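You operate a simulated robot arm through the tools that you are given. There is no shell and no other tool. Be economical: measure what you need, move in short steps, check, and stop when the job is done.

You are at the controls of a simulated robot arm. One attempt, no reset.

JOB
Put things in order on the bench with the gauges drawer. At the end: the dauber pad stands on top of the grey shim pack; the metal post marked seven stands where the probe block with the red cap (marked "ONE") stood; the probe block with the red cap stands where the steel dolly stood; the steel dolly stands where the dauber pad stood; whatever was shut is shut again. Leave all else as you found it, and nothing knocked over.
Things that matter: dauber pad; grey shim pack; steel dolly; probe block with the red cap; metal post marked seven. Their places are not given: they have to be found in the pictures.

Only the result counts: the job must be done as asked and must still hold three seconds after the hand-in. Knocking over, shifting, dropping, spilling or breaking anything else fails it. Lids that push on must go on centred and level and be pressed home; caps that screw on are set level and turned clockwise until they are tight.

ROBOT AND FRAMES
A 6-joint arm with a two-finger parallel gripper, fixed in place. Base frame: the origin is at the foot of the arm, x ahead of it, y to its left, z up; the work surface is at about z = 900. Units: mm, degrees, N and s.
With the tool pointing down near the work surface it reaches from about 240 to 640 mm from the base axis. Its first joint turns from -66.0 to 66.0 degrees. Payload 2.7 kg.
Tool frame: the origin (TCP) lies between the finger pads and is the grasp point; the fingertips stand 23 mm ahead of it; z points along the fingers, y is the line along which they close. Largest opening 94 mm; finger width 38, thickness 10; the body of the gripper, 54 by 96 mm, starts 39 mm behind the TCP.
Orientation is told as [roll, pitch, yaw] about the base's x, y, z axes, in that order, counted from this pose: with the fingers straight down and closing along the base's y, the tool's x points along the base's -x, its y along +y and its z along -z.

CONTROLS
- The arm moves only by the tool send_rows. Its argument "commands" is a list that holds one entry, the list of rows, each a list of 7 numbers: the shift along the tool's x, y, z in units of 25 mm (1.0 is 25 mm), then the turn, a rotation vector about the tool's x, y, z in units of 5 degrees (1.0 is 5 degrees), then the gripper command, from -1 (fully open) to 1 (shut), values between in proportion. In form: [[[dx, dy, dz, wx, wy, wz, fingers], ...]]. A call has 1 to 12 rows; each row shifts and turns the commanded pose from where the row before left it, along the tool's axes as they then stand. A call with a number of a shift or a turn outside -1 to 1 is refused whole. Rows are played at 5 a second. More than 50 mm and 8.6 degrees between two rows, or a gripper value outside its range, and nothing of the call is played. A pose out of reach is approached as far as the arm can. The call stops where the force on the tool passes 40 N (or 10 N more than at its start, if that is more) or the arm is blocked; 0.2 s more then pass. The fingers move at their own pace (about 45 mm/s each) and stop on an object; they squeeze with about 32 N. The grip force told is the motor's: it shows also when the fingers shut on nothing. Time passes only in rows, and 0.2 s behind the last, so rows that do not move let the fingers close. The reply holds the time, the measured pose of the TCP, the force on the tool along the base axes, the opening and the grip force, in the units named above and with some noise.
- Cameras (640 x 400 px; columns grow to the right, rows downward): "scene" is fixed at [96.5, -451.9, 1409.2]; the picture's right is [0.53, -0.85, 0.00], its down [-0.45, -0.28, -0.85] and it looks along [0.72, 0.45, -0.53] (base axes); focal length 334 px, centre (320, 200). "wrist" rides on the gripper at [-39, 0, -44] in the tool frame; the picture's right is [0.00, -1.00, 0.00], its down [0.97, 0.00, -0.24] and it looks along [0.24, 0.00, 0.97] (tool axes); focal length 218 px, centre (320, 200).
- grab_frame(camera): a new picture of that camera. The clock stands still meanwhile.
- pixel_to_xyz(camera, pixels): for up to 12 pixels [column, row] of the newest picture of that camera ("zoom" is the newest enlarged one), the place [x, y, z] in the base frame of the surface seen there, good to about 2 mm. The clock stands still meanwhile.
- inspect(camera, box): a new picture of the part [left, top, right, bottom] of that camera's present view, enlarged. The clock stands still meanwhile.
- sign_off(): hands the job in; it is judged then, once.

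Keep the steps short. Do not move on a guess: measure, check each grasp and each placing, and mend mistakes. In all there are 80 turns and 46 pictures (those below and enlarged ones count). Leave the gripper open and the arm clear of the work at the hand-in unless told otherwise, and finish with a single line.

The tools are called after "Call:" by a JSON object that holds its "api" and its "payload". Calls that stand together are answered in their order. send_rows: Moves the arm, as the interface text tells. Its arguments: {"type":"object","properties":{"commands":{"type":"array"}},"required":["commands"]} The other tools are called the same way: grab_frame (camera) takes a picture; pixel_to_xyz (camera, pixels) gives the place of the surface under pixels of a picture; inspect (camera, box) takes an enlarged picture of a part of a camera's view; sign_off () hands the job in.

At the start:

```text
time: 0.0
tcp_pos: [421.1, 52.1, 1224.3]
tool_rot: [0.0, 0.0, 0.0]
force: [0.6, -0.2, -0.1]
gripper_width: 94.1
gripper_force: 0.1
```

scene: 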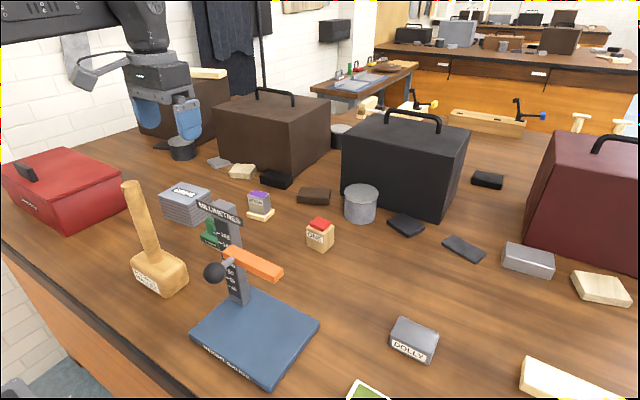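
wrist: 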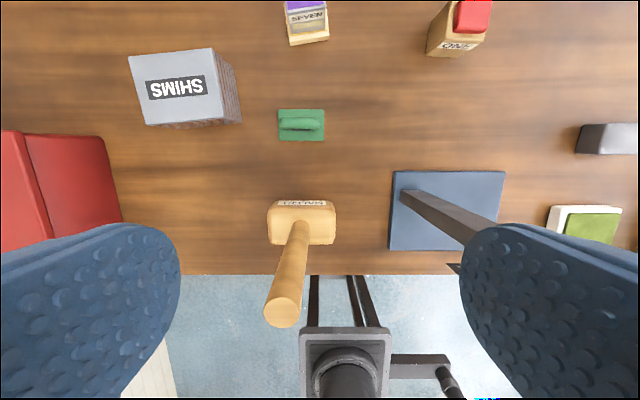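

I see the shims, the mallet, the height gauge, the red-cap block and the dolly. I'll enlarge parts of the scene to identify the rest.

Call:
{"api": "inspect", "payload": {"camera": "scene", "box": [0, 140, 220, 280]}}

Call:
{"api": "inspect", "payload": {"camera": "scene", "box": [150, 150, 350, 275]}}

Call:
{"api": "inspect", "payload": {"camera": "scene", "box": [340, 240, 640, 400]}}

```text
2.86 times, centred on (110, 210) of scene
```

zoom: 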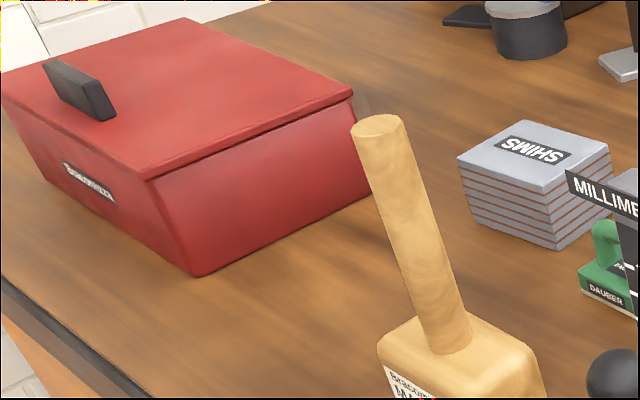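

```text
3.20 times, centred on (250, 212) of scene
```

zoom: 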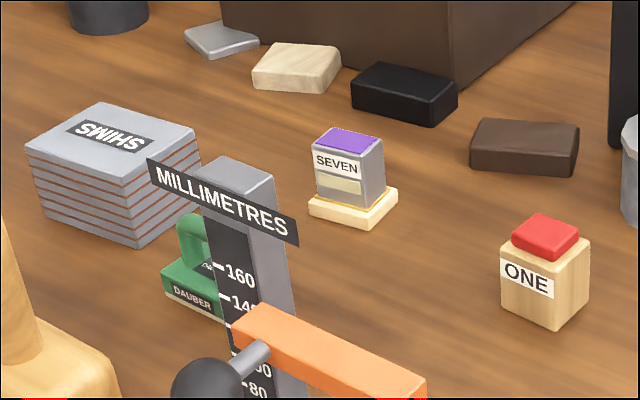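

```text
2.13 times, centred on (490, 320) of scene
```

zoom: 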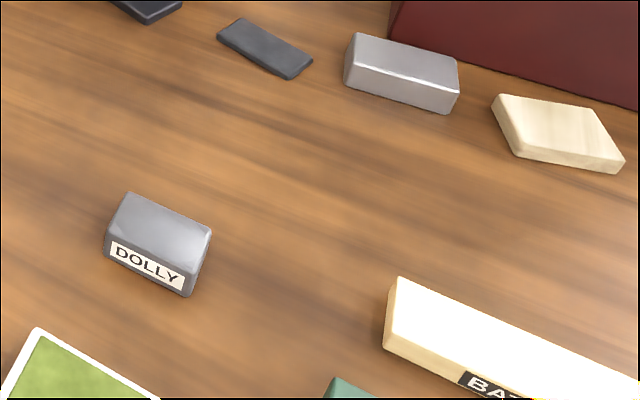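

Found: DAUBER (green, behind the gauge), SHIMS, SEVEN (on a cream base), ONE with a red cap, and DOLLY. Next I'll measure them in the wrist and scene pictures.

Call:
{"api": "pixel_to_xyz", "payload": {"camera": "wrist", "pixels": [[130, 56], [211, 48], [220, 122], [147, 126], [280, 111], [324, 110], [325, 140], [279, 141], [301, 125], [430, 240], [300, 220], [283, 310]]}}

Call:
{"api": "pixel_to_xyz", "payload": {"camera": "scene", "pixels": [[259, 196], [261, 215], [272, 213], [319, 224], [320, 240], [331, 240], [414, 330], [415, 350], [400, 322], [435, 336], [394, 345], [150, 200]]}}

```text
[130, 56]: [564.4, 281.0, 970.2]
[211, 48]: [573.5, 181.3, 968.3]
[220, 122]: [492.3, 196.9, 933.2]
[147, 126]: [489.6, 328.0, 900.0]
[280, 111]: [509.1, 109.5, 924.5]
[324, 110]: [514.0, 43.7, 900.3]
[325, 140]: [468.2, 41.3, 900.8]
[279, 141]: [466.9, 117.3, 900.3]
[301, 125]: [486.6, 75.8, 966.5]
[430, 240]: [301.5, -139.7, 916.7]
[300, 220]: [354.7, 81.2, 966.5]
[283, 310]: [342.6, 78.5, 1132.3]
```

```text
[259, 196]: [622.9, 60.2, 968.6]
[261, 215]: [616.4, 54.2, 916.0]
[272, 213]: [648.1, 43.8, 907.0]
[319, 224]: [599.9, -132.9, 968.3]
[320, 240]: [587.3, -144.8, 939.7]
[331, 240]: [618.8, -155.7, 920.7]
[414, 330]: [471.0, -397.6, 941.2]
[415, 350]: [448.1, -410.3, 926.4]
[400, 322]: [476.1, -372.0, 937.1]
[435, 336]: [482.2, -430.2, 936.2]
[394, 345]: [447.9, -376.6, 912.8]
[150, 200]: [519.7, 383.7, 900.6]
```

I'll move in above SEVEN for a close look, forward first and then down.

Call:
{"api": "send_rows", "payload": {"commands": [[[-1, 0, 0, 0, 0, 0, -1], [-1, 0, 0, 0, 0, 0, -1], [-1, 0, 0, 0, 0, 0, -1], [-1, 0, 0, 0, 0, 0, -1], [-1, 0, 1, 0, 0, 0, -1], [-0.56, 0, 1, 0, 0, 0, -1], [0, 0, 1, 0, 0, 0, -1], [0, 0, 1, 0, 0, 0, -1], [0, 0, 1, 0, 0, 0, -1], [0, 0, 0, 0, 0, 0, -1]]]}}

Call:
{"api": "grab_frame", "payload": {"camera": "wrist"}}

```text
time: 2.2
tcp_pos: [559.6, 51.7, 1097.5]
tool_rot: [0.0, 0.0, 0.0]
force: [0.6, 0.3, 0.0]
gripper_width: 93.8
gripper_force: 0.1
```

```text
40 pictures are left
```

wrist: 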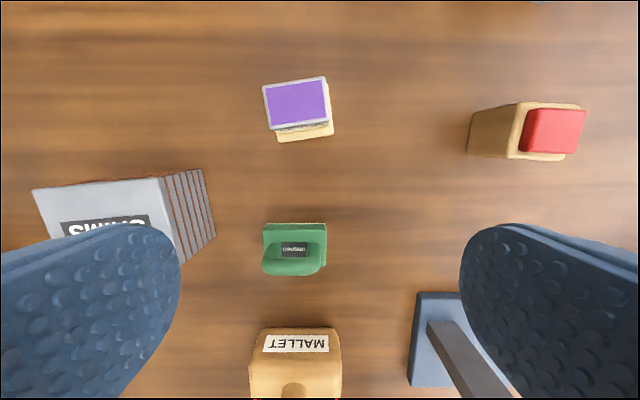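

Good overhead view. I'll enlarge SEVEN, DAUBER and ONE and measure their corners.

Call:
{"api": "inspect", "payload": {"camera": "wrist", "box": [220, 50, 380, 150]}}

Call:
{"api": "pixel_to_xyz", "payload": {"camera": "wrist", "pixels": [[264, 86], [325, 78], [329, 120], [271, 127], [279, 140], [333, 134], [266, 226], [324, 226], [323, 260], [265, 262], [294, 250], [294, 270]]}}

Call:
{"api": "pixel_to_xyz", "payload": {"camera": "wrist", "pixels": [[531, 108], [584, 111], [575, 152], [522, 149], [518, 105], [510, 156], [471, 155], [478, 112], [34, 190], [160, 180], [178, 260], [555, 130]]}}

```text
4.00 times, centred on (300, 100) of wrist
```

zoom: 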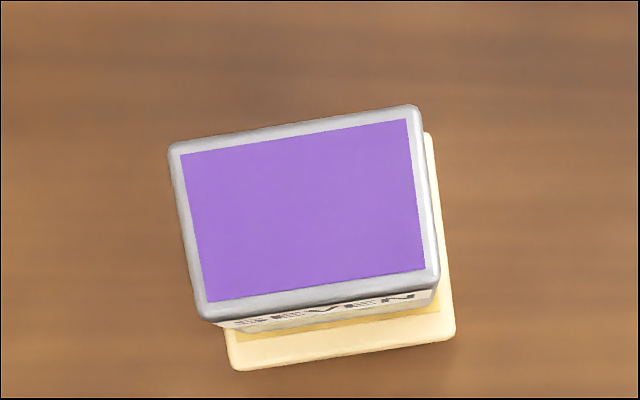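

```text
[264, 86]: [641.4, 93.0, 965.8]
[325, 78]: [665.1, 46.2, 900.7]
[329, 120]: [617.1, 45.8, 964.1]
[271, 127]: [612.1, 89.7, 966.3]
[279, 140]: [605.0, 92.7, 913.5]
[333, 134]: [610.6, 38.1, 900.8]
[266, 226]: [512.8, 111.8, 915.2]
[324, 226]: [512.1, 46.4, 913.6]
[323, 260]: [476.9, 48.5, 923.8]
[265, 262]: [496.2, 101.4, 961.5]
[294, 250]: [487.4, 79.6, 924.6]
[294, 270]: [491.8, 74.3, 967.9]
```

```text
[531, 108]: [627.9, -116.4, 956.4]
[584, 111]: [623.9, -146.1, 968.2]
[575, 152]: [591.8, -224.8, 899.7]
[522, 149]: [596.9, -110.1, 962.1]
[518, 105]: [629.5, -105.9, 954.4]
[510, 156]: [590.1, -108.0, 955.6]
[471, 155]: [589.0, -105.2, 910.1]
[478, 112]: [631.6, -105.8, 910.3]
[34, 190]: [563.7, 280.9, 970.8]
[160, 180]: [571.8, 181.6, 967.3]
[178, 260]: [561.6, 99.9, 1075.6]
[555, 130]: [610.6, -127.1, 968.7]
```

Top faces are near z 967. The mallet's handle reaches z 1132, so I need to know how the forearm passes over it and over the gauge. I'll check the scene.

Call:
{"api": "grab_frame", "payload": {"camera": "scene"}}

```text
38 pictures are left
```

scene: 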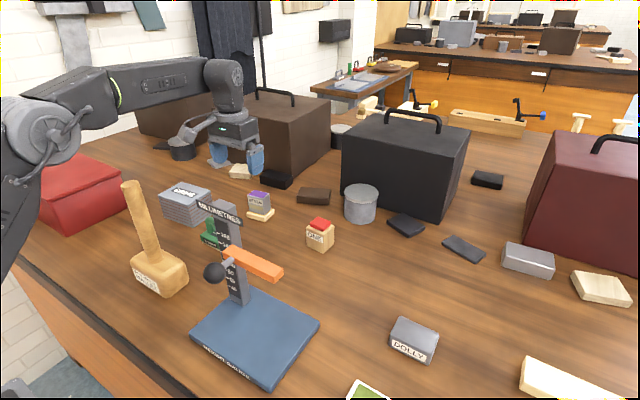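

The whole forearm is visible now. I'll measure points along its axis and underside, the mallet handle top and the gauge top.

Call:
{"api": "pixel_to_xyz", "payload": {"camera": "scene", "pixels": [[225, 85], [200, 85], [165, 85], [120, 95], [48, 130], [70, 145], [150, 108], [127, 184], [146, 265], [225, 205], [213, 270], [10, 230]]}}

Call:
{"api": "pixel_to_xyz", "payload": {"camera": "scene", "pixels": [[186, 188], [210, 196], [164, 190], [190, 185], [207, 199], [168, 187], [240, 213], [208, 232], [212, 245], [215, 228], [201, 207], [205, 240]]}}

```text
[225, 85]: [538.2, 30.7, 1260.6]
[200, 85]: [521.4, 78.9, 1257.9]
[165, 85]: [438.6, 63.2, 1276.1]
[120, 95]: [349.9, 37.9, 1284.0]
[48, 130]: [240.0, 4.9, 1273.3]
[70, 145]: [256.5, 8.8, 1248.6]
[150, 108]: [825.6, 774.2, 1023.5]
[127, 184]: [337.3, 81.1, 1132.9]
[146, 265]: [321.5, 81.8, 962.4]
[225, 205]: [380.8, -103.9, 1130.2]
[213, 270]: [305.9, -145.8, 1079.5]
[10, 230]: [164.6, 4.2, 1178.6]
```

```text
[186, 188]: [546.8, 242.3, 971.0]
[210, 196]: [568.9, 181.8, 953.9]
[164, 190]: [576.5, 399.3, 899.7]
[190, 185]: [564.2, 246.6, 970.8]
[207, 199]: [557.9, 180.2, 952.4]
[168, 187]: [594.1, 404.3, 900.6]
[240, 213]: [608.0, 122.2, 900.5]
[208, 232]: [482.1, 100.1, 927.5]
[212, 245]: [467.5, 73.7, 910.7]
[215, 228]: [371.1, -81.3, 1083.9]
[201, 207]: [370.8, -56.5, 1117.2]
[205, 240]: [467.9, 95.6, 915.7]
```

Forearm clearance over the mallet will be modest but workable. Now a close look at the dauber's handle.

Call:
{"api": "inspect", "payload": {"camera": "wrist", "box": [230, 205, 358, 285]}}

Call:
{"api": "inspect", "payload": {"camera": "scene", "box": [185, 205, 265, 255]}}

```text
5.00 times, centred on (294, 245) of wrist
```

zoom: 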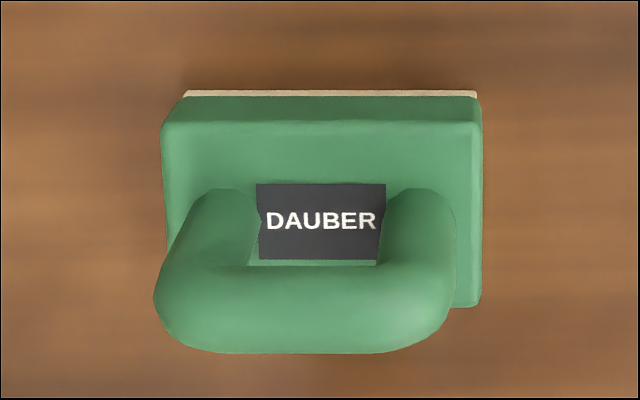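

```text
8.00 times, centred on (225, 230) of scene
```

zoom: 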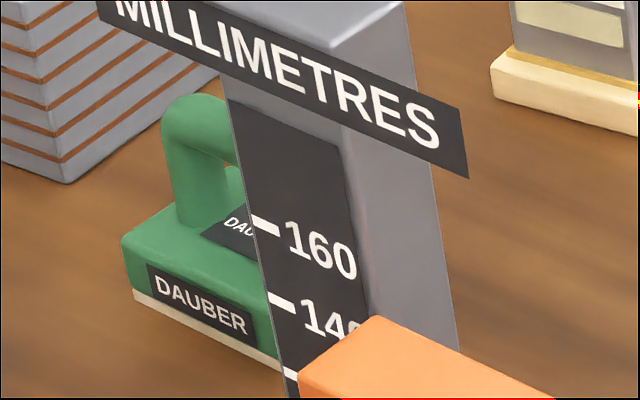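

The dauber has an arch handle running along y. I'll measure its extents exactly.

Call:
{"api": "pixel_to_xyz", "payload": {"camera": "wrist", "pixels": [[291, 261], [291, 266], [291, 272], [291, 274], [263, 265], [319, 265], [264, 230], [325, 230], [325, 264], [291, 227], [316, 248], [265, 250]]}}

Call:
{"api": "pixel_to_xyz", "payload": {"camera": "wrist", "pixels": [[36, 192], [157, 182], [100, 187], [50, 235], [170, 220], [165, 200], [202, 172], [212, 236], [268, 90], [322, 82], [326, 118], [273, 125]]}}

```text
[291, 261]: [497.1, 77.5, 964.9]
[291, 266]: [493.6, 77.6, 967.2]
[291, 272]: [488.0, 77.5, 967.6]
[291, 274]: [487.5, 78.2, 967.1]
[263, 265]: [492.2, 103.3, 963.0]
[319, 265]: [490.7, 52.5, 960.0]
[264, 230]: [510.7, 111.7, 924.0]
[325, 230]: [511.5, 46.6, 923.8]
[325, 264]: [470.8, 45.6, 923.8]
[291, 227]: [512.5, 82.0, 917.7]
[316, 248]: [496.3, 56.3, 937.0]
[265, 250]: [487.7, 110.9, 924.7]
```

```text
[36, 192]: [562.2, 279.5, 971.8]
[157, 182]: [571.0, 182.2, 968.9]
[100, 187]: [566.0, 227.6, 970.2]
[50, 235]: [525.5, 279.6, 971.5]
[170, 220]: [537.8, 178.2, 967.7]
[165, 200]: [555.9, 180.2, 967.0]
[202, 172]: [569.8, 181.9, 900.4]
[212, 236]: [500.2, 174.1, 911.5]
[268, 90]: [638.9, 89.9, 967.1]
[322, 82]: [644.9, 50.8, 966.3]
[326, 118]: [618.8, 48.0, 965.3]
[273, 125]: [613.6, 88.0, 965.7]
```

Dauber centre is (490, 78), its arch spans y 52–104 and the base top is at z 924. With no rotation the fingers can close on the arch's legs along y. I'll move above it.

Call:
{"api": "send_rows", "payload": {"commands": [[[1, 0.5, 0, 0, 0, 0, -1], [1, 0.55, 0, 0, 0, 0, -1], [0.8, 0, 0, 0, 0, 0, -1], [0, 0, 1, 0, 0, 0, -1], [0, 0, 1, 0, 0, 0, -1], [0, 0, 0, 0, 0, 0, -1]]]}}

Call:
{"api": "grab_frame", "payload": {"camera": "scene"}}

```text
time: 3.6
tcp_pos: [489.6, 77.4, 1047.9]
tool_rot: [0.0, 0.0, 0.0]
force: [0.5, 0.5, 0.1]
gripper_width: 94.0
gripper_force: 0.1
```

```text
35 pictures are left
```

scene: 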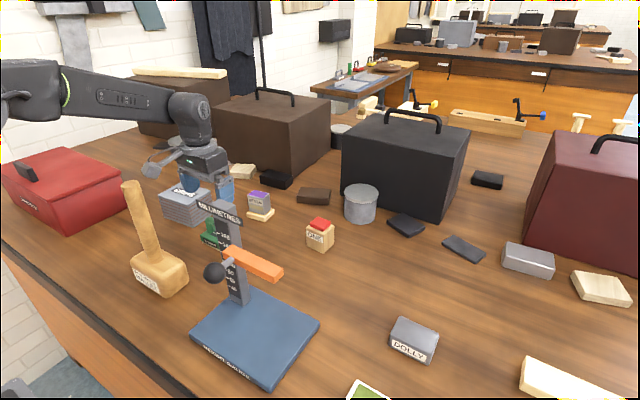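

Clear so far. I'll descend to z 985 and measure the lowest parts of the arm near the mallet.

Call:
{"api": "send_rows", "payload": {"commands": [[[0, 0, 1, 0, 0, 0, -1], [0, 0, 1, 0, 0, 0, -1], [0, 0, 0.5, 0, 0, 0, -1], [0, 0, 0, 0, 0, 0, -1]]]}}

Call:
{"api": "inspect", "payload": {"camera": "scene", "box": [0, 50, 320, 250]}}

```text
time: 4.6
tcp_pos: [491.7, 76.8, 984.3]
tool_rot: [0.0, 0.0, 0.0]
force: [0.3, 0.5, -0.2]
gripper_width: 94.2
gripper_force: 0.1
```

```text
2.00 times, centred on (160, 150) of scene
```

zoom: 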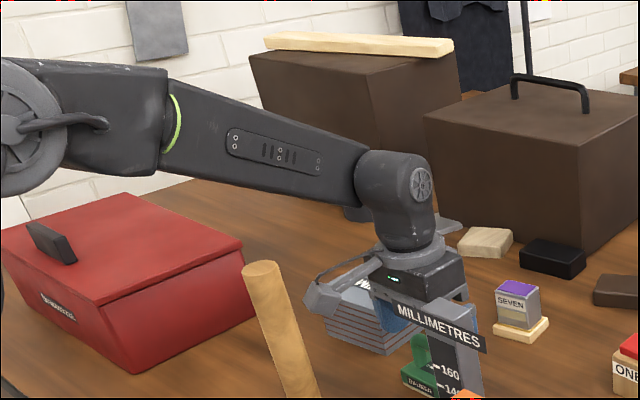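

The forearm clears the mallet. I'll measure the protruding camera bracket and the forearm's underside.

Call:
{"api": "pixel_to_xyz", "payload": {"camera": "zoom", "pixels": [[322, 300], [335, 305], [345, 268], [270, 185], [320, 200], [200, 165], [262, 268], [400, 325], [410, 345]]}}

```text
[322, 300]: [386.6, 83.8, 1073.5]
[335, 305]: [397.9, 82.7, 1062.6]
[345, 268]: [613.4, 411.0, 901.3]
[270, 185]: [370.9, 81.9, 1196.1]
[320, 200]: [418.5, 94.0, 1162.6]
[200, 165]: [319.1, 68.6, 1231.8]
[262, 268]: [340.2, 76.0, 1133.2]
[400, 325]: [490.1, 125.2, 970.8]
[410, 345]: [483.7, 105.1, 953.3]
```

The bracket is 25 mm behind the handle's far side, so it's clear. I'll go down 33 mm and close on the arch.

Call:
{"api": "send_rows", "payload": {"commands": [[[0, 0, 0.7, 0, 0, 0, -1], [0, 0, 0.65, 0, 0, 0, -1], [0, 0, 0, 0, 0, 0, -1], [0, 0, 0, 0, 0, 0, 0.6], [0, 0, 0, 0, 0, 0, 0.6], [0, 0, 0, 0, 0, 0, 0.6], [0, 0, 0, 0, 0, 0, 0.6], [0, 0, 0, 0, 0, 0, 0.6]]]}}

Call:
{"api": "grab_frame", "payload": {"camera": "wrist"}}

```text
time: 6.4
tcp_pos: [488.6, 77.6, 952.2]
tool_rot: [0.1, 0.0, -0.1]
force: [0.5, 0.2, -0.1]
gripper_width: 57.4
gripper_force: 31.7
```

```text
33 pictures are left
```

wrist: 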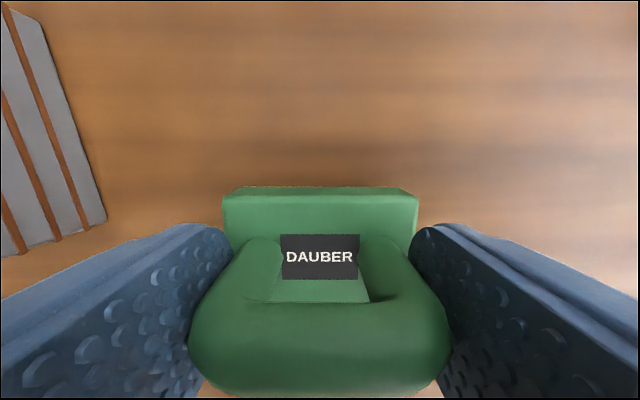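

The grip holds at 57 mm width with 32 N. I'll lift 125 mm and move left towards the shims for a look.

Call:
{"api": "send_rows", "payload": {"commands": [[[0, 0, -0.5, 0, 0, 0, 0.6], [0, 0, -1, 0, 0, 0, 0.6], [0, 0, -1, 0, 0, 0, 0.6], [0, 0, -1, 0, 0, 0, 0.6], [0, 0, -1, 0, 0, 0, 0.6], [0, 0, -1, 0, 0, 0, 0.6], [0, 1, 0, 0, 0, 0, 0.6], [0, 1, 0, 0, 0, 0, 0.6], [0, 0, 0, 0, 0, 0, 0.6]]]}}

Call:
{"api": "grab_frame", "payload": {"camera": "scene"}}

Call:
{"api": "grab_frame", "payload": {"camera": "wrist"}}

```text
time: 8.4
tcp_pos: [490.6, 129.1, 1090.0]
tool_rot: [0.1, 0.0, 0.0]
force: [0.6, 1.0, -0.2]
gripper_width: 18.9
gripper_force: 0.0
```

```text
32 pictures are left
```

scene: 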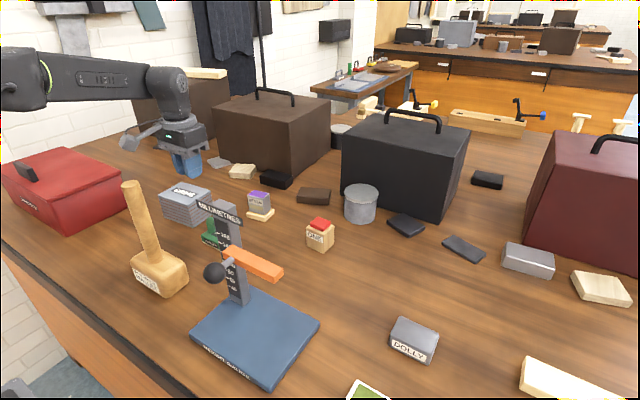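

```text
31 pictures are left
```

wrist: 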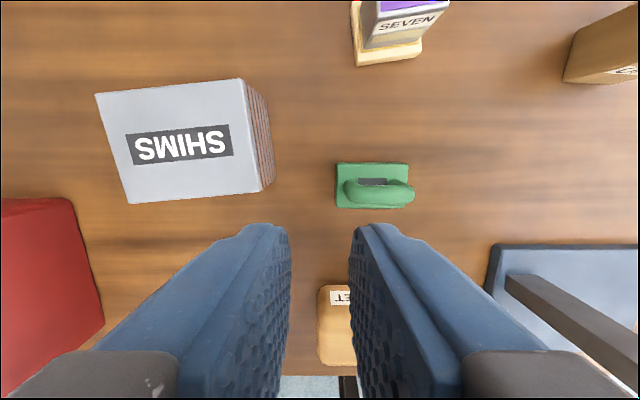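

The dauber slipped out of the grip on the rounded arch and stands on the bench. I'll re-measure it, and the shims as well.

Call:
{"api": "pixel_to_xyz", "payload": {"camera": "wrist", "pixels": [[338, 165], [407, 166], [338, 205], [405, 205], [372, 165], [338, 185], [408, 176], [375, 192], [349, 188], [411, 194], [372, 207]]}}

Call:
{"api": "pixel_to_xyz", "payload": {"camera": "wrist", "pixels": [[98, 95], [240, 81], [257, 190], [130, 201], [170, 87], [248, 130], [190, 196], [113, 150], [255, 80], [273, 182]]}}

```text
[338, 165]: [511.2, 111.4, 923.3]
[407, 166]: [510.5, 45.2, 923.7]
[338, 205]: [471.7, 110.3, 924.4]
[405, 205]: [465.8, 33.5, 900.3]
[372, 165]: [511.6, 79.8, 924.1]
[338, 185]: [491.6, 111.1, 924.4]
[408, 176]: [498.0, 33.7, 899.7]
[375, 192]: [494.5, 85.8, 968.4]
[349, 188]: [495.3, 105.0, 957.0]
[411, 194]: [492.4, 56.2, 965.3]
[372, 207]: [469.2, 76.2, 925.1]
```

```text
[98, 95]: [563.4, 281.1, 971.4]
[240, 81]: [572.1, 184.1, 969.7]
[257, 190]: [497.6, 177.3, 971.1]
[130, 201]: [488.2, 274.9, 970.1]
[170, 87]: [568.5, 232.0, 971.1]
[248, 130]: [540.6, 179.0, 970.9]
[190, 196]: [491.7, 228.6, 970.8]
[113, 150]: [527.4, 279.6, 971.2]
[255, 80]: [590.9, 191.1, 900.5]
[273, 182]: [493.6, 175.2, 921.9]
```

It hasn't moved. Shim top centre is (530, 229, 970.5). I'll go back open and grip the flat sides of the base instead, with the tips at z≈905.

Call:
{"api": "send_rows", "payload": {"commands": [[[0, -1, 0, 0, 0, 0, -1], [0, -0.99, 0, 0, 0, 0, -1], [0, 0, 0, 0, 0, 0, -1], [0, 0, 1, 0, 0, 0, -1], [0, 0, 1, 0, 0, 0, -1], [0, 0, 1, 0, 0, 0, -1], [0, 0, 1, 0, 0, 0, -1], [0, 0, 1, 0, 0, 0, -1], [0, 0, 0, 0, 0, 0, -1]]]}}

Call:
{"api": "send_rows", "payload": {"commands": [[[0, 0, 0.5, 0, 0, 0, -1], [0, 0, 0.5, 0, 0, 0, -1], [0, 0, 0.5, 0, 0, 0, -1], [0, 0, 0, 0, 0, 0, -1], [0, 0, 0, 0, 0, 0, 0.5], [0, 0, 0, 0, 0, 0, 0.5], [0, 0, 0, 0, 0, 0, 0.5], [0, 0, 0, 0, 0, 0, 0.5], [0, 0, 0, 0, 0, 0, 0.5]]]}}

```text
time: 10.4
tcp_pos: [490.5, 78.3, 965.9]
tool_rot: [0.0, 0.0, 0.0]
force: [0.4, -0.9, 0.2]
gripper_width: 94.0
gripper_force: 0.0
```

```text
time: 12.4
tcp_pos: [489.9, 77.4, 928.5]
tool_rot: [0.0, -0.1, -0.1]
force: [0.7, 6.0, 8.7]
gripper_width: 69.4
gripper_force: 32.2
```

It's gripping the base at 69 mm. I'll lift 30 mm and check that the width holds.

Call:
{"api": "send_rows", "payload": {"commands": [[[0, 0, -0.3, 0, 0, 0, 0.5], [0, 0, -0.4, 0, 0, 0, 0.5], [0, 0, -0.5, 0, 0, 0, 0.5], [0, 0, 0, 0, 0, 0, 0.5]]]}}

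Call:
{"api": "grab_frame", "payload": {"camera": "wrist"}}

```text
time: 13.4
tcp_pos: [489.3, 77.9, 957.4]
tool_rot: [0.0, -0.1, 0.0]
force: [0.8, 0.0, -1.0]
gripper_width: 69.5
gripper_force: 31.7
```

```text
30 pictures are left
```

wrist: 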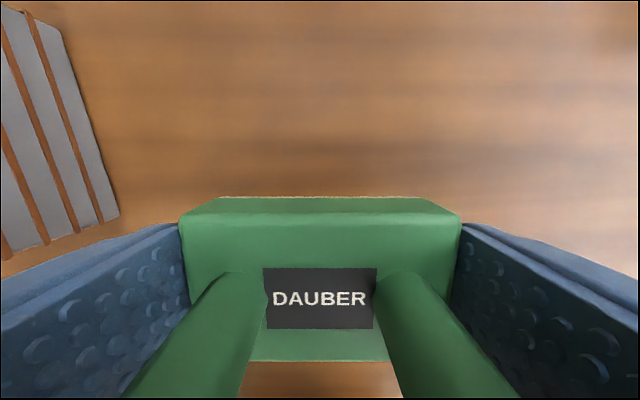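

Held firmly. I'll raise to z 1060 and travel over the shims to (530, 229).

Call:
{"api": "send_rows", "payload": {"commands": [[[0, 0, -1, 0, 0, 0, 0.5], [0, 0, -1, 0, 0, 0, 0.5], [0, 0, -1, 0, 0, 0, 0.5], [0, 0, -1, 0, 0, 0, 0.5], [-0.6, 1, 0, 0, 0, 0, 0.5], [-0.5, 1, 0, 0, 0, 0, 0.5], [-0.5, 1, 0, 0, 0, 0, 0.5], [0, 1, 0, 0, 0, 0, 0.5], [0, 1, 0, 0, 0, 0, 0.5], [0, 1, 0, 0, 0, 0, 0.5], [0, 0, 0, 0, 0, 0, 0.5]]]}}

Call:
{"api": "grab_frame", "payload": {"camera": "scene"}}

```text
time: 15.8
tcp_pos: [530.5, 228.1, 1059.0]
tool_rot: [0.0, 0.0, 0.1]
force: [-0.8, 0.6, -1.1]
gripper_width: 69.7
gripper_force: 31.8
```

```text
29 pictures are left
```

scene: 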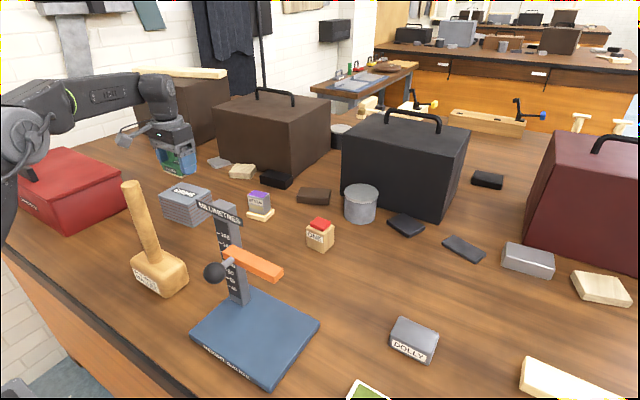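

The dauber is above the shims. I'll lower 56 mm, then creep to contact.

Call:
{"api": "send_rows", "payload": {"commands": [[[0, 0, 1, 0, 0, 0, 0.5], [0, 0, 1, 0, 0, 0, 0.5], [0, 0, 0.2, 0, 0, 0, 0.5], [0, 0, 0.1, 0, 0, 0, 0.5], [0, 0, 0, 0, 0, 0, 0.5]]]}}

```text
time: 17.0
tcp_pos: [530.1, 229.1, 1000.1]
tool_rot: [0.0, -0.1, 0.1]
force: [-0.5, 0.8, -0.1]
gripper_width: 69.5
gripper_force: 31.9
```

Call:
{"api": "send_rows", "payload": {"commands": [[[0, 0, 0.06, 0, 0, 0, 0.5], [0, 0, 0.04, 0, 0, 0, 0.5], [0, 0, 0, 0, 0, 0, 0.5]]]}}

```text
time: 17.8
tcp_pos: [530.6, 228.5, 999.3]
tool_rot: [0.0, 0.0, 0.0]
force: [-0.8, 0.1, 5.8]
gripper_width: 69.7
gripper_force: 31.8
```

Contact at 5.8 N. I'll open and retreat straight up.

Call:
{"api": "send_rows", "payload": {"commands": [[[0, 0, 0, 0, 0, 0, 0], [0, 0, 0, 0, 0, 0, -0.6], [0, 0, 0, 0, 0, 0, -1], [0, 0, 0, 0, 0, 0, -1], [0, 0, -0.5, 0, 0, 0, -1], [0, 0, -1, 0, 0, 0, -1], [0, 0, -1, 0, 0, 0, -1], [0, 0, -1, 0, 0, 0, -1], [0, 0, -1, 0, 0, 0, -1], [0, 0, 0, 0, 0, 0, -1]]]}}

Call:
{"api": "grab_frame", "payload": {"camera": "wrist"}}

```text
time: 20.0
tcp_pos: [531.9, 228.2, 1110.6]
tool_rot: [0.0, 0.0, 0.1]
force: [0.7, 0.4, 0.1]
gripper_width: 93.9
gripper_force: 0.0
```

```text
28 pictures are left
```

wrist: 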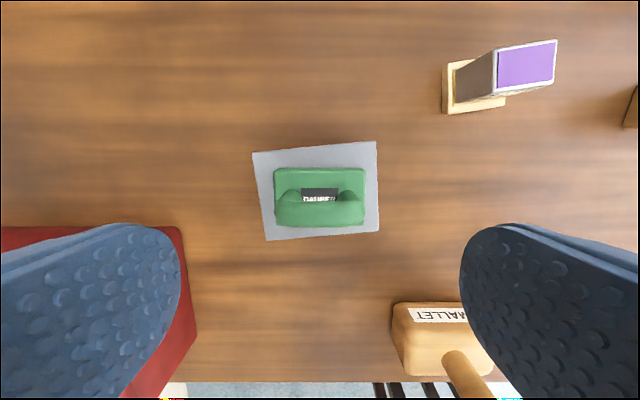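

The dauber sits centred on the shims. Next is the dolly: I'll rise and sweep right at z≈1160.

Call:
{"api": "send_rows", "payload": {"commands": [[[0, -1, -1, 0, 0, 0, -1], [0, -1, -1, 0, 0, 0, -1], [0, -1, 0, 0, 0, 0, -1], [0, -1, 0, 0, 0, 0, -1], [0, -1, 0, 0, 0, 0, -1], [0, -1, 0, 0, 0, 0, -1], [0, -1, 0, 0, 0, 0, -1], [0, -1, 0, 0, 0, 0, -1], [0, -1, 0, 0, 0, 0, -1], [0, -1, 0, 0, 0, 0, -1], [0, -1, 0, 0, 0, 0, -1], [0, -1, 0, 0, 0, 0, -1]]]}}

Call:
{"api": "send_rows", "payload": {"commands": [[[0.5, -1, 0, 0, 0, 0, -1], [0.5, -1, 0, 0, 0, 0, -1], [0.5, -1, 0, 0, 0, 0, -1], [0.5, -1, 0, 0, 0, 0, -1], [0.5, -1, 0, 0, 0, 0, -1], [0.5, -1, 0, 0, 0, 0, -1], [0.6, -1, 0, 0, 0, 0, -1], [0, -1, 0, 0, 0, 0, -1], [0, -1, 0, 0, 0, 0, -1], [0, -1, 0, 0, 0, 0, -1], [0, -1, 0, 0, 0, 0, -1], [0, -1, 0, 0, 0, 0, -1]]]}}

Call:
{"api": "send_rows", "payload": {"commands": [[[0, -0.5, 1, 0, 0, 0, -1], [0, 0, 1, 0, 0, 0, -1], [0, 0, 0, 0, 0, 0, -1]]]}}

Call:
{"api": "grab_frame", "payload": {"camera": "wrist"}}

```text
time: 22.6
tcp_pos: [530.0, -73.3, 1160.0]
tool_rot: [0.0, 0.0, 0.1]
force: [0.1, -0.5, 0.1]
gripper_width: 94.0
gripper_force: 0.1
```

```text
time: 25.2
tcp_pos: [438.2, -373.0, 1159.5]
tool_rot: [-0.1, 0.0, -0.1]
force: [0.5, -0.2, 0.3]
gripper_width: 94.0
gripper_force: 0.0
```

```text
time: 26.0
tcp_pos: [440.2, -383.4, 1107.9]
tool_rot: [0.0, 0.0, 0.0]
force: [-0.5, -0.5, 0.6]
gripper_width: 94.0
gripper_force: 0.0
```

```text
27 pictures are left
```

wrist: 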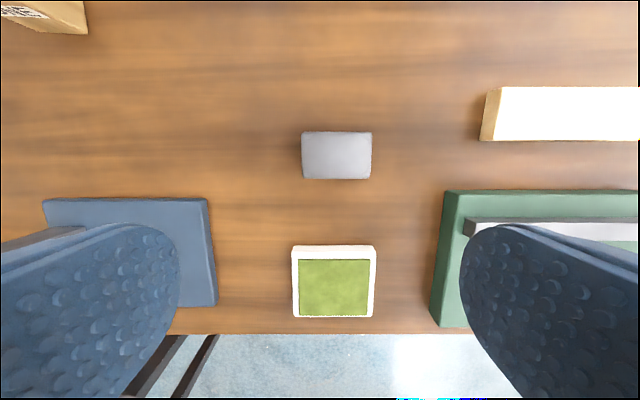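

Call:
{"api": "pixel_to_xyz", "payload": {"camera": "wrist", "pixels": [[305, 134], [370, 134], [304, 176], [369, 176], [337, 155], [337, 134], [337, 176], [304, 155], [370, 155], [302, 148], [208, 200], [217, 300]]}}

Call:
{"api": "inspect", "payload": {"camera": "wrist", "box": [288, 115, 384, 195]}}

```text
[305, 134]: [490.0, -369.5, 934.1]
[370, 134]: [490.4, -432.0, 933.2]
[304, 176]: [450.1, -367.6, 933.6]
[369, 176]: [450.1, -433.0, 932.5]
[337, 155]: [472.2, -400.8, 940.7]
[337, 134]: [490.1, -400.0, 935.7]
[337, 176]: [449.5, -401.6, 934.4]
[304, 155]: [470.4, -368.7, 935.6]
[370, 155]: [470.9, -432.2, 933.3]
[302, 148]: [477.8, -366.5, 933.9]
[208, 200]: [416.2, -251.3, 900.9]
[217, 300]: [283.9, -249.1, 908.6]
```

```text
5.00 times, centred on (336, 155) of wrist
```

zoom: 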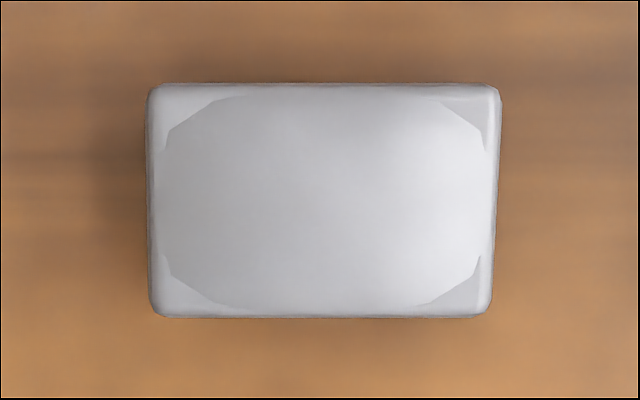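

Dolly centre is (470, −400), about 44×67 with its top at z 941. I'll move over it, descend, then grip along y.

Call:
{"api": "send_rows", "payload": {"commands": [[[-0.6, -0.68, 0, 0, 0, 0, -1], [-0.6, 0, 1, 0, 0, 0, -1], [0, 0, 1, 0, 0, 0, -1], [0, 0, 1, 0, 0, 0, -1], [0, 0, 1, 0, 0, 0, -1], [0, 0, 1, 0, 0, 0, -1], [0, 0, 0, 0, 0, 0, -1]]]}}

Call:
{"api": "send_rows", "payload": {"commands": [[[0, 0, 0.8, 0, 0, 0, -1], [0, 0, 0.8, 0, 0, 0, -1], [0, 0, 0.7, 0, 0, 0, -1], [0, 0, 0, 0, 0, 0, -1], [0, 0, 0, 0, 0, 0, 0.5], [0, 0, 0, 0, 0, 0, 0.5], [0, 0, 0, 0, 0, 0, 0.5], [0, 0, 0, 0, 0, 0, 0.5], [0, 0, 0, 0, 0, 0, 0.5]]]}}

```text
time: 27.6
tcp_pos: [467.0, -396.0, 984.8]
tool_rot: [0.0, 0.0, 0.0]
force: [0.0, 0.5, 0.1]
gripper_width: 93.9
gripper_force: 0.0
out of reach, approached as far as the arm can: row 1
```

```text
time: 29.6
tcp_pos: [465.6, -398.0, 927.0]
tool_rot: [0.0, -0.1, 0.1]
force: [-1.0, -2.6, -0.2]
gripper_width: 69.9
gripper_force: 31.9
```

Gripped at 70 mm. The reach limit left the TCP about 4 mm short in x, so I'll allow for that at the placing. Lift and check.

Call:
{"api": "send_rows", "payload": {"commands": [[[0, 0, -0.3, 0, 0, 0, 0.5], [0, 0, -0.4, 0, 0, 0, 0.5], [0, 0, -0.5, 0, 0, 0, 0.5], [0, 0, 0, 0, 0, 0, 0.5]]]}}

Call:
{"api": "grab_frame", "payload": {"camera": "wrist"}}

```text
time: 30.6
tcp_pos: [466.0, -398.5, 954.1]
tool_rot: [0.1, 0.1, 0.0]
force: [0.1, -0.4, -9.7]
gripper_width: 69.9
gripper_force: 31.9
```

```text
25 pictures are left
```

wrist: 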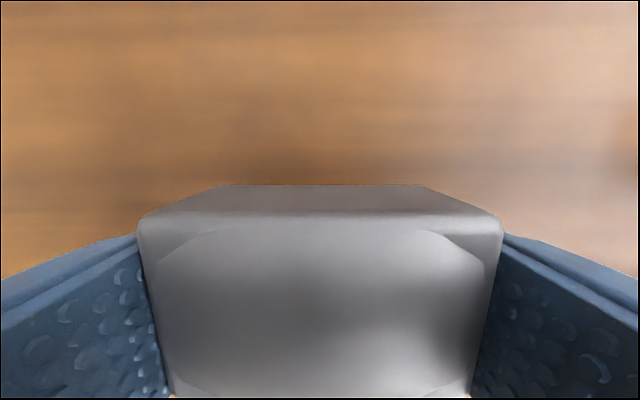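

Held, weighing about 10 N. I'll measure where the dolly sits relative to the TCP.

Call:
{"api": "pixel_to_xyz", "payload": {"camera": "wrist", "pixels": [[320, 190], [320, 208], [150, 230], [488, 230], [320, 390], [320, 300]]}}

```text
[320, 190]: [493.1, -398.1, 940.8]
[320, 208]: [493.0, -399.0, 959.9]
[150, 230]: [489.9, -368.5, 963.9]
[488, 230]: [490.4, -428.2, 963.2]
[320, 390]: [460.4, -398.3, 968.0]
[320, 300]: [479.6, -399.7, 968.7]
```

Dolly offset is about +4.5 mm in x. I'll rise while moving inward, then sweep to the dauber's old place.

Call:
{"api": "send_rows", "payload": {"commands": [[[0, 0, -1, 0, 0, 0, 0.5], [0, 0.5, -1, 0, 0, 0, 0.5], [0, 1, -1, 0, 0, 0, 0.5], [0, 1, -1, 0, 0, 0, 0.5], [0, 1, -1, 0, 0, 0, 0.5], [0, 1, -1, 0, 0, 0, 0.5], [0, 1, -1, 0, 0, 0, 0.5], [0, 1, -1, 0, 0, 0, 0.5], [-0.8, 1, 0, 0, 0, 0, 0.5], [0, 1, 0, 0, 0, 0, 0.5], [0, 1, 0, 0, 0, 0, 0.5], [0, 1, 0, 0, 0, 0, 0.5]]]}}

Call:
{"api": "send_rows", "payload": {"commands": [[[0, 1, 0, 0, 0, 0, 0.5], [0, 1, 0, 0, 0, 0, 0.5], [0, 1, 0, 0, 0, 0, 0.5], [0, 1, 0, 0, 0, 0, 0.5], [0, 1, 0, 0, 0, 0, 0.5], [0, 1, 0, 0, 0, 0, 0.5], [0, 1, 0, 0, 0, 0, 0.5], [0, 1, 0, 0, 0, 0, 0.5], [0, 0.5, 0, 0, 0, 0, 0.5], [0, 0, 0, 0, 0, 0, 0.5]]]}}

```text
time: 33.2
tcp_pos: [483.8, -134.2, 1155.6]
tool_rot: [0.0, 0.1, 0.0]
force: [-0.3, 0.2, -9.5]
gripper_width: 70.0
gripper_force: 32.2
```

```text
time: 35.4
tcp_pos: [484.7, 76.0, 1155.8]
tool_rot: [0.1, -0.1, 0.0]
force: [1.0, 0.1, -9.4]
gripper_width: 69.8
gripper_force: 32.2
```

Two millimetres of correction, then down to just above the bench.

Call:
{"api": "send_rows", "payload": {"commands": [[[-0.05, 0.1, 0, 0, 0, 0, 0.5], [0, 0, 1, 0, 0, 0, 0.5], [0, 0, 1, 0, 0, 0, 0.5], [0, 0, 1, 0, 0, 0, 0.5], [0, 0, 1, 0, 0, 0, 0.5], [0, 0, 1, 0, 0, 0, 0.5], [0, 0, 1, 0, 0, 0, 0.5], [0, 0, 1, 0, 0, 0, 0.5], [0, 0, 1, 0, 0, 0, 0.5], [0, 0, 0.7, 0, 0, 0, 0.5], [0, 0, 0, 0, 0, 0, 0.5]]]}}

```text
time: 37.8
tcp_pos: [487.3, 79.1, 936.9]
tool_rot: [-0.1, 0.0, 0.0]
force: [0.0, -0.2, -8.9]
gripper_width: 69.6
gripper_force: 32.4
```

Call:
{"api": "send_rows", "payload": {"commands": [[[0, 0, 0.2, 0, 0, 0, 0.5], [0, 0, 0.1, 0, 0, 0, 0.5], [0, 0, 0.06, 0, 0, 0, 0.5], [0, 0, 0, 0, 0, 0, 0.5]]]}}

```text
time: 38.8
tcp_pos: [489.2, 79.0, 928.1]
tool_rot: [0.1, 0.0, -0.1]
force: [-0.8, -0.3, -9.2]
gripper_width: 70.0
gripper_force: 32.1
```

Call:
{"api": "send_rows", "payload": {"commands": [[[0, 0, 0.04, 0, 0, 0, 0.5], [0, 0, 0.04, 0, 0, 0, 0.5], [0, 0, 0, 0, 0, 0, 0.5]]]}}

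```text
time: 39.6
tcp_pos: [486.9, 80.3, 925.8]
tool_rot: [-0.1, 0.0, 0.0]
force: [-0.7, -0.6, -8.4]
gripper_width: 69.9
gripper_force: 31.8
```

Call:
{"api": "send_rows", "payload": {"commands": [[[0, 0, 0.03, 0, 0, 0, 0.5], [0, 0, 0.03, 0, 0, 0, 0.5], [0, 0, 0, 0, 0, 0, 0.5]]]}}

```text
time: 40.4
tcp_pos: [487.3, 78.8, 926.2]
tool_rot: [0.0, -0.1, 0.1]
force: [-0.5, 5.8, 5.0]
gripper_width: 70.1
gripper_force: 31.9
```

Contact with the bench. I'll open and rise straight up.

Call:
{"api": "send_rows", "payload": {"commands": [[[0, 0, 0, 0, 0, 0, 0], [0, 0, 0, 0, 0, 0, -0.6], [0, 0, 0, 0, 0, 0, -1], [0, 0, 0, 0, 0, 0, -1], [0, 0, -0.5, 0, 0, 0, -1], [0, 0, -1, 0, 0, 0, -1], [0, 0, -1, 0, 0, 0, -1], [0, 0, -1, 0, 0, 0, -1], [0, 0, -1, 0, 0, 0, -1], [0, 0, -1, 0, 0, 0, -1], [0, 0, -1, 0, 0, 0, -1], [0, 0, 0, 0, 0, 0, -1]]]}}

Call:
{"api": "grab_frame", "payload": {"camera": "wrist"}}

```text
time: 43.0
tcp_pos: [486.9, 78.9, 1088.6]
tool_rot: [-0.1, 0.0, 0.0]
force: [-0.2, -0.2, 0.5]
gripper_width: 94.1
gripper_force: 0.0
```

```text
24 pictures are left
```

wrist: 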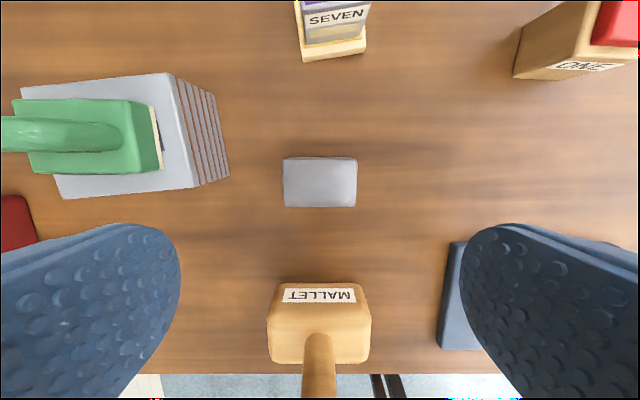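

Call:
{"api": "pixel_to_xyz", "payload": {"camera": "wrist", "pixels": [[320, 160], [320, 204], [285, 180], [355, 180], [320, 182], [287, 162], [354, 203]]}}

Call:
{"api": "inspect", "payload": {"camera": "wrist", "box": [270, 0, 400, 80]}}

```text
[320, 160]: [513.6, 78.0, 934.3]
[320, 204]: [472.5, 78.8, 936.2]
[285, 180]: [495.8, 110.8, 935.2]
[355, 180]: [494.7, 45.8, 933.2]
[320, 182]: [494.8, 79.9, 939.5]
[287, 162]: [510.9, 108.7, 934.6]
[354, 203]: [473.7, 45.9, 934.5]
```

```text
4.92 times, centred on (335, 40) of wrist
```

zoom: 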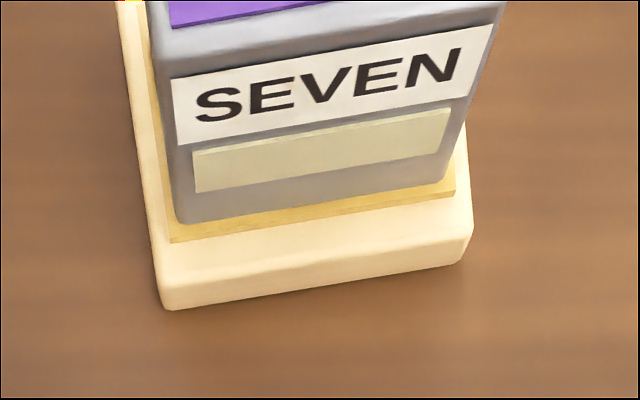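

The dolly is at (493, 78), within 3 mm of the dauber's old place, which is fine. I'll move to look at ONE from above.

Call:
{"api": "send_rows", "payload": {"commands": [[[-1, -1, 0, 0, 0, 0, -1], [-1, -1, 0, 0, 0, 0, -1], [-1, -1, 0, 0, 0, 0, -1], [0, -1, 0, 0, 0, 0, -1], [0, -1, 0, 0, 0, 0, -1], [0, -1, 0, 0, 0, 0, -1], [0, -1, 0, 0, 0, 0, -1], [0, -1, 0, 0, 0, 0, -1], [0, -0.36, 0, 0, 0, 0, -1], [0, 0, 0, 0, 0, 0, -1]]]}}

Call:
{"api": "grab_frame", "payload": {"camera": "wrist"}}

```text
time: 45.2
tcp_pos: [563.1, -129.4, 1087.3]
tool_rot: [0.0, 0.0, 0.1]
force: [-0.9, -0.1, 0.1]
gripper_width: 94.1
gripper_force: 0.0
```

```text
22 pictures are left
```

wrist: 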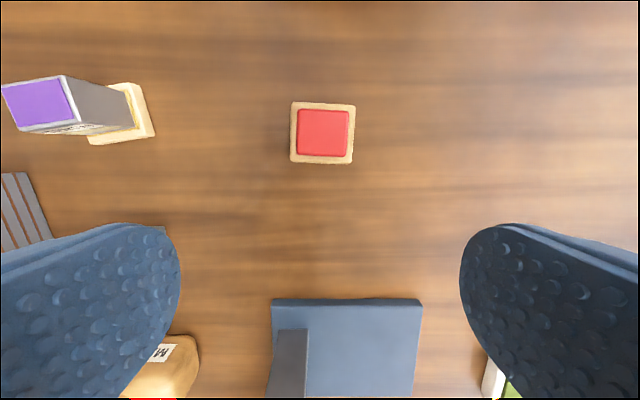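

Call:
{"api": "pixel_to_xyz", "payload": {"camera": "wrist", "pixels": [[293, 104], [353, 107], [292, 160], [350, 162], [322, 132], [322, 104], [322, 160], [293, 132], [352, 132], [110, 90], [152, 134], [92, 142]]}}

Call:
{"api": "inspect", "payload": {"camera": "wrist", "box": [282, 92, 362, 172]}}

```text
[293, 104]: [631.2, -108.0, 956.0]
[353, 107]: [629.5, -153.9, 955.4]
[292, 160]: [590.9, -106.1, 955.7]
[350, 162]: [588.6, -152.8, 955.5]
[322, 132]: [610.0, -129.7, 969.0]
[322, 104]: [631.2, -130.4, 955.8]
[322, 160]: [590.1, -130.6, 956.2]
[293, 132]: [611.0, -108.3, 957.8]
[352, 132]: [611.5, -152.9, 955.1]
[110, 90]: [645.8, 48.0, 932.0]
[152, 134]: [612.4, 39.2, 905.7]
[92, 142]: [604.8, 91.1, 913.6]
```

```text
5.00 times, centred on (322, 132) of wrist
```

zoom: 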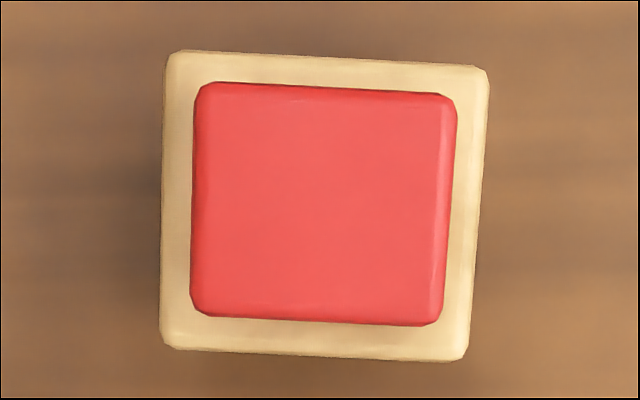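

ONE is centred at (610, −130). I'll lower to z≈1037, extend over it, descend and grip its wooden body.

Call:
{"api": "send_rows", "payload": {"commands": [[[0, 0, 1, 0, 0, 0, -1], [0, 0, 1, 0, 0, 0, -1], [-0.94, 0, 0, 0, 0, 0, -1], [-0.94, 0, 0, 0, 0, 0, -1], [0, 0, 1, 0, 0, 0, -1], [0, 0, 1, 0, 0, 0, -1], [0, 0, 0, 0, 0, 0, -1]]]}}

Call:
{"api": "send_rows", "payload": {"commands": [[[0, 0, 0.8, 0, 0, 0, -1], [0, 0, 0.8, 0, 0, 0, -1], [0, 0, 0.7, 0, 0, 0, -1], [0, 0, 0, 0, 0, 0, -1], [0, 0, 0, 0, 0, 0, 0.7], [0, 0, 0, 0, 0, 0, 0.7], [0, 0, 0, 0, 0, 0, 0.7], [0, 0, 0, 0, 0, 0, 0.7], [0, 0, 0, 0, 0, 0, 0.7]]]}}

```text
time: 46.8
tcp_pos: [608.6, -129.6, 986.7]
tool_rot: [0.0, 0.0, 0.0]
force: [0.7, -0.8, 0.5]
gripper_width: 93.9
gripper_force: 0.2
```

```text
time: 48.8
tcp_pos: [608.5, -128.8, 931.1]
tool_rot: [0.0, 0.0, -0.1]
force: [0.0, -1.0, -0.6]
gripper_width: 49.3
gripper_force: 31.9
```

Gripped at 49 mm. Lift 30 mm and check.

Call:
{"api": "send_rows", "payload": {"commands": [[[0, 0, -0.3, 0, 0, 0, 0.7], [0, 0, -0.4, 0, 0, 0, 0.7], [0, 0, -0.5, 0, 0, 0, 0.7], [0, 0, 0, 0, 0, 0, 0.7]]]}}

Call:
{"api": "grab_frame", "payload": {"camera": "wrist"}}

```text
time: 49.8
tcp_pos: [609.2, -128.6, 961.0]
tool_rot: [-0.1, 0.0, 0.0]
force: [0.1, 0.3, -1.0]
gripper_width: 49.6
gripper_force: 32.3
```

```text
20 pictures are left
```

wrist: 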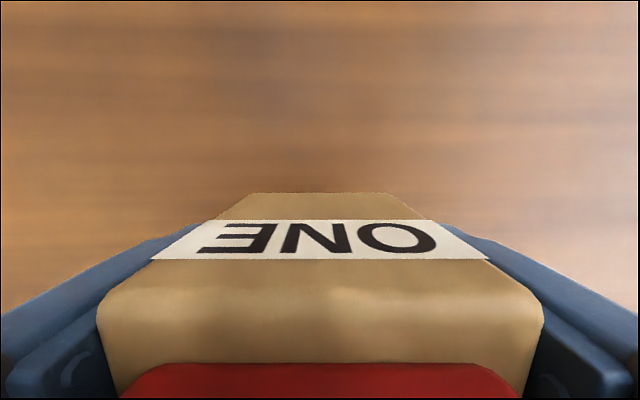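

Held. I'll raise 75 mm and travel straight to above the dolly's old place (470, −400).

Call:
{"api": "send_rows", "payload": {"commands": [[[0, 0, -1, 0, 0, 0, 0.7], [0, 0, -1, 0, 0, 0, 0.7], [0, 0, -1, 0, 0, 0, 0.7], [0.51, -0.987, 0, 0, 0, 0, 0.7], [0.51, -0.987, 0, 0, 0, 0, 0.7], [0.51, -0.987, 0, 0, 0, 0, 0.7], [0.51, -0.987, 0, 0, 0, 0, 0.7], [0.51, -0.987, 0, 0, 0, 0, 0.7], [0.51, -0.987, 0, 0, 0, 0, 0.7], [0.51, -0.987, 0, 0, 0, 0, 0.7], [0.51, -0.987, 0, 0, 0, 0, 0.7], [0.51, -0.987, 0, 0, 0, 0, 0.7]]]}}

Call:
{"api": "send_rows", "payload": {"commands": [[[0.51, -0.987, 0, 0, 0, 0, 0.7], [0.51, -0.987, 0, 0, 0, 0, 0.7], [0, 0, 1, 0, 0, 0, 0.7], [0, 0, 1, 0, 0, 0, 0.7], [0, 0, 1, 0, 0, 0, 0.7], [0, 0, 0.6, 0, 0, 0, 0.7], [0, 0, 0, 0, 0, 0, 0.7]]]}}

```text
time: 52.4
tcp_pos: [493.4, -352.1, 1036.0]
tool_rot: [0.0, -0.2, 0.0]
force: [-0.6, -0.3, -0.3]
gripper_width: 49.6
gripper_force: 32.2
```

```text
time: 54.0
tcp_pos: [468.4, -401.2, 944.2]
tool_rot: [0.1, 0.0, 0.0]
force: [0.4, -0.5, -0.1]
gripper_width: 49.7
gripper_force: 31.8
```

Now to the bench: contact is expected at TCP z≈930.

Call:
{"api": "send_rows", "payload": {"commands": [[[0, 0, 0.3, 0, 0, 0, 0.7], [0, 0, 0.12, 0, 0, 0, 0.7], [0, 0, 0.06, 0, 0, 0, 0.7], [0, 0, 0.04, 0, 0, 0, 0.7], [0, 0, 0, 0, 0, 0, 0.7]]]}}

```text
time: 55.2
tcp_pos: [468.9, -403.4, 931.8]
tool_rot: [0.1, 0.1, 0.0]
force: [0.5, 0.3, -1.6]
gripper_width: 49.4
gripper_force: 31.8
```

Call:
{"api": "send_rows", "payload": {"commands": [[[0, 0.03, 0.04, 0, 0, 0, 0.7], [0, 0, 0.03, 0, 0, 0, 0.7], [0, 0, 0, 0, 0, 0, 0.7]]]}}

```text
time: 56.0
tcp_pos: [468.9, -400.7, 931.4]
tool_rot: [-0.1, 0.0, 0.0]
force: [-0.2, -0.5, 3.1]
gripper_width: 49.9
gripper_force: 31.8
```

Contact. I'll open, rise while retreating inward, and look.

Call:
{"api": "send_rows", "payload": {"commands": [[[0, 0, 0, 0, 0, 0, 0.2], [0, 0, 0, 0, 0, 0, -0.5], [0, 0, 0, 0, 0, 0, -1], [0, 0, 0, 0, 0, 0, -1], [0, 0, -0.5, 0, 0, 0, -1], [0, 0, -1, 0, 0, 0, -1], [0, 0, -1, 0, 0, 0, -1], [0, 0, -1, 0, 0, 0, -1], [0.6, 0, -1, 0, 0, 0, -1], [0.6, 0, -1, 0, 0, 0, -1], [0, 0, -1, 0, 0, 0, -1], [0, 0, 0, 0, 0, 0, -1]]]}}

Call:
{"api": "grab_frame", "payload": {"camera": "wrist"}}

```text
time: 58.6
tcp_pos: [438.4, -400.4, 1094.5]
tool_rot: [0.0, 0.0, 0.1]
force: [0.3, -0.3, 0.2]
gripper_width: 93.8
gripper_force: 0.2
```

```text
19 pictures are left
```

wrist: 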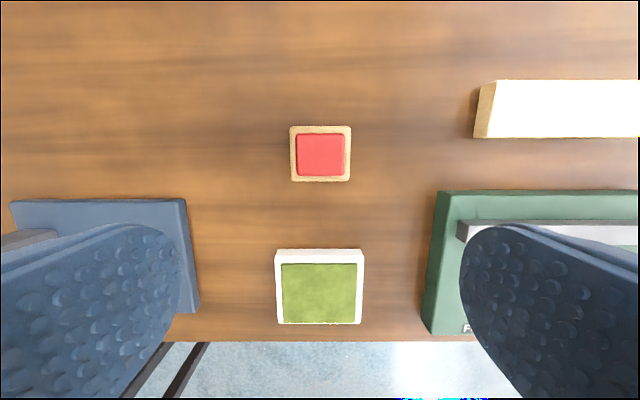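

Call:
{"api": "pixel_to_xyz", "payload": {"camera": "wrist", "pixels": [[320, 128], [320, 180], [292, 153], [349, 153], [320, 155]]}}

```text
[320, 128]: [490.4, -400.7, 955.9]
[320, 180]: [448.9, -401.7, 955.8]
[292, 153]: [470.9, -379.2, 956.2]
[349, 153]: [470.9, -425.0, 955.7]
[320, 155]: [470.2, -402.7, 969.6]
```

ONE is at (470, −402), so it's good. I'll travel to a look pose near SEVEN and turn +8.7° to match its yaw.

Call:
{"api": "send_rows", "payload": {"commands": [[[-0.5, 0.988, 0, 0, 0, 0, -1], [-0.5, 0.988, 0, 0, 0, 0, -1], [-0.5, 0.988, 0, 0, 0, 0, -1], [-0.5, 0.988, 0, 0, 0, 0, -1], [-0.5, 0.988, 0, 0, 0, 0, -1], [-0.5, 0.988, 0, 0, 0, 0, -1], [-0.5, 0.988, 0, 0, 0, 0, -1], [-0.5, 0.988, 0, 0, 0, 0, -1], [-0.5, 0.988, 0, 0, 0, 0, -1], [-0.5, 0.988, 0, 0, 0, 0, -1]]]}}

Call:
{"api": "send_rows", "payload": {"commands": [[[0, 0.988, 0, 0, 0, 0, -1], [0, 0.988, 0, 0, 0, 0, -1], [0, 0.988, 0, 0, 0, 0, -1], [0, 0.988, 0, 0, 0, 0, -1], [0, 0.988, 0, 0, 0, 0, -1], [0, 0.988, 0, 0, 0, 0, -1], [0, 0.988, 0, 0, 0, 0, -1], [0, 0.988, 0, 0, 0, 0, -1], [0, 0.988, 0, 0, 0, 0, -1], [0, 0, 0.5, 0, 0, -0.87, -1], [0, 0, 0.5, 0, 0, -0.87, -1], [0, 0, 0, 0, 0, 0, -1]]]}}

Call:
{"api": "grab_frame", "payload": {"camera": "wrist"}}

```text
time: 60.8
tcp_pos: [563.7, -153.2, 1092.4]
tool_rot: [0.0, 0.0, -0.1]
force: [-0.3, 0.2, 0.0]
gripper_width: 93.7
gripper_force: 0.0
```

```text
time: 63.4
tcp_pos: [563.7, 69.2, 1067.7]
tool_rot: [0.1, 0.0, 8.8]
force: [-0.3, 0.2, 0.0]
gripper_width: 94.1
gripper_force: 0.1
```

```text
18 pictures are left
```

wrist: 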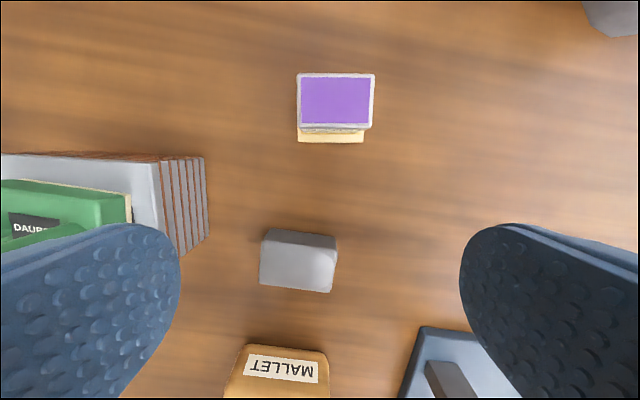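

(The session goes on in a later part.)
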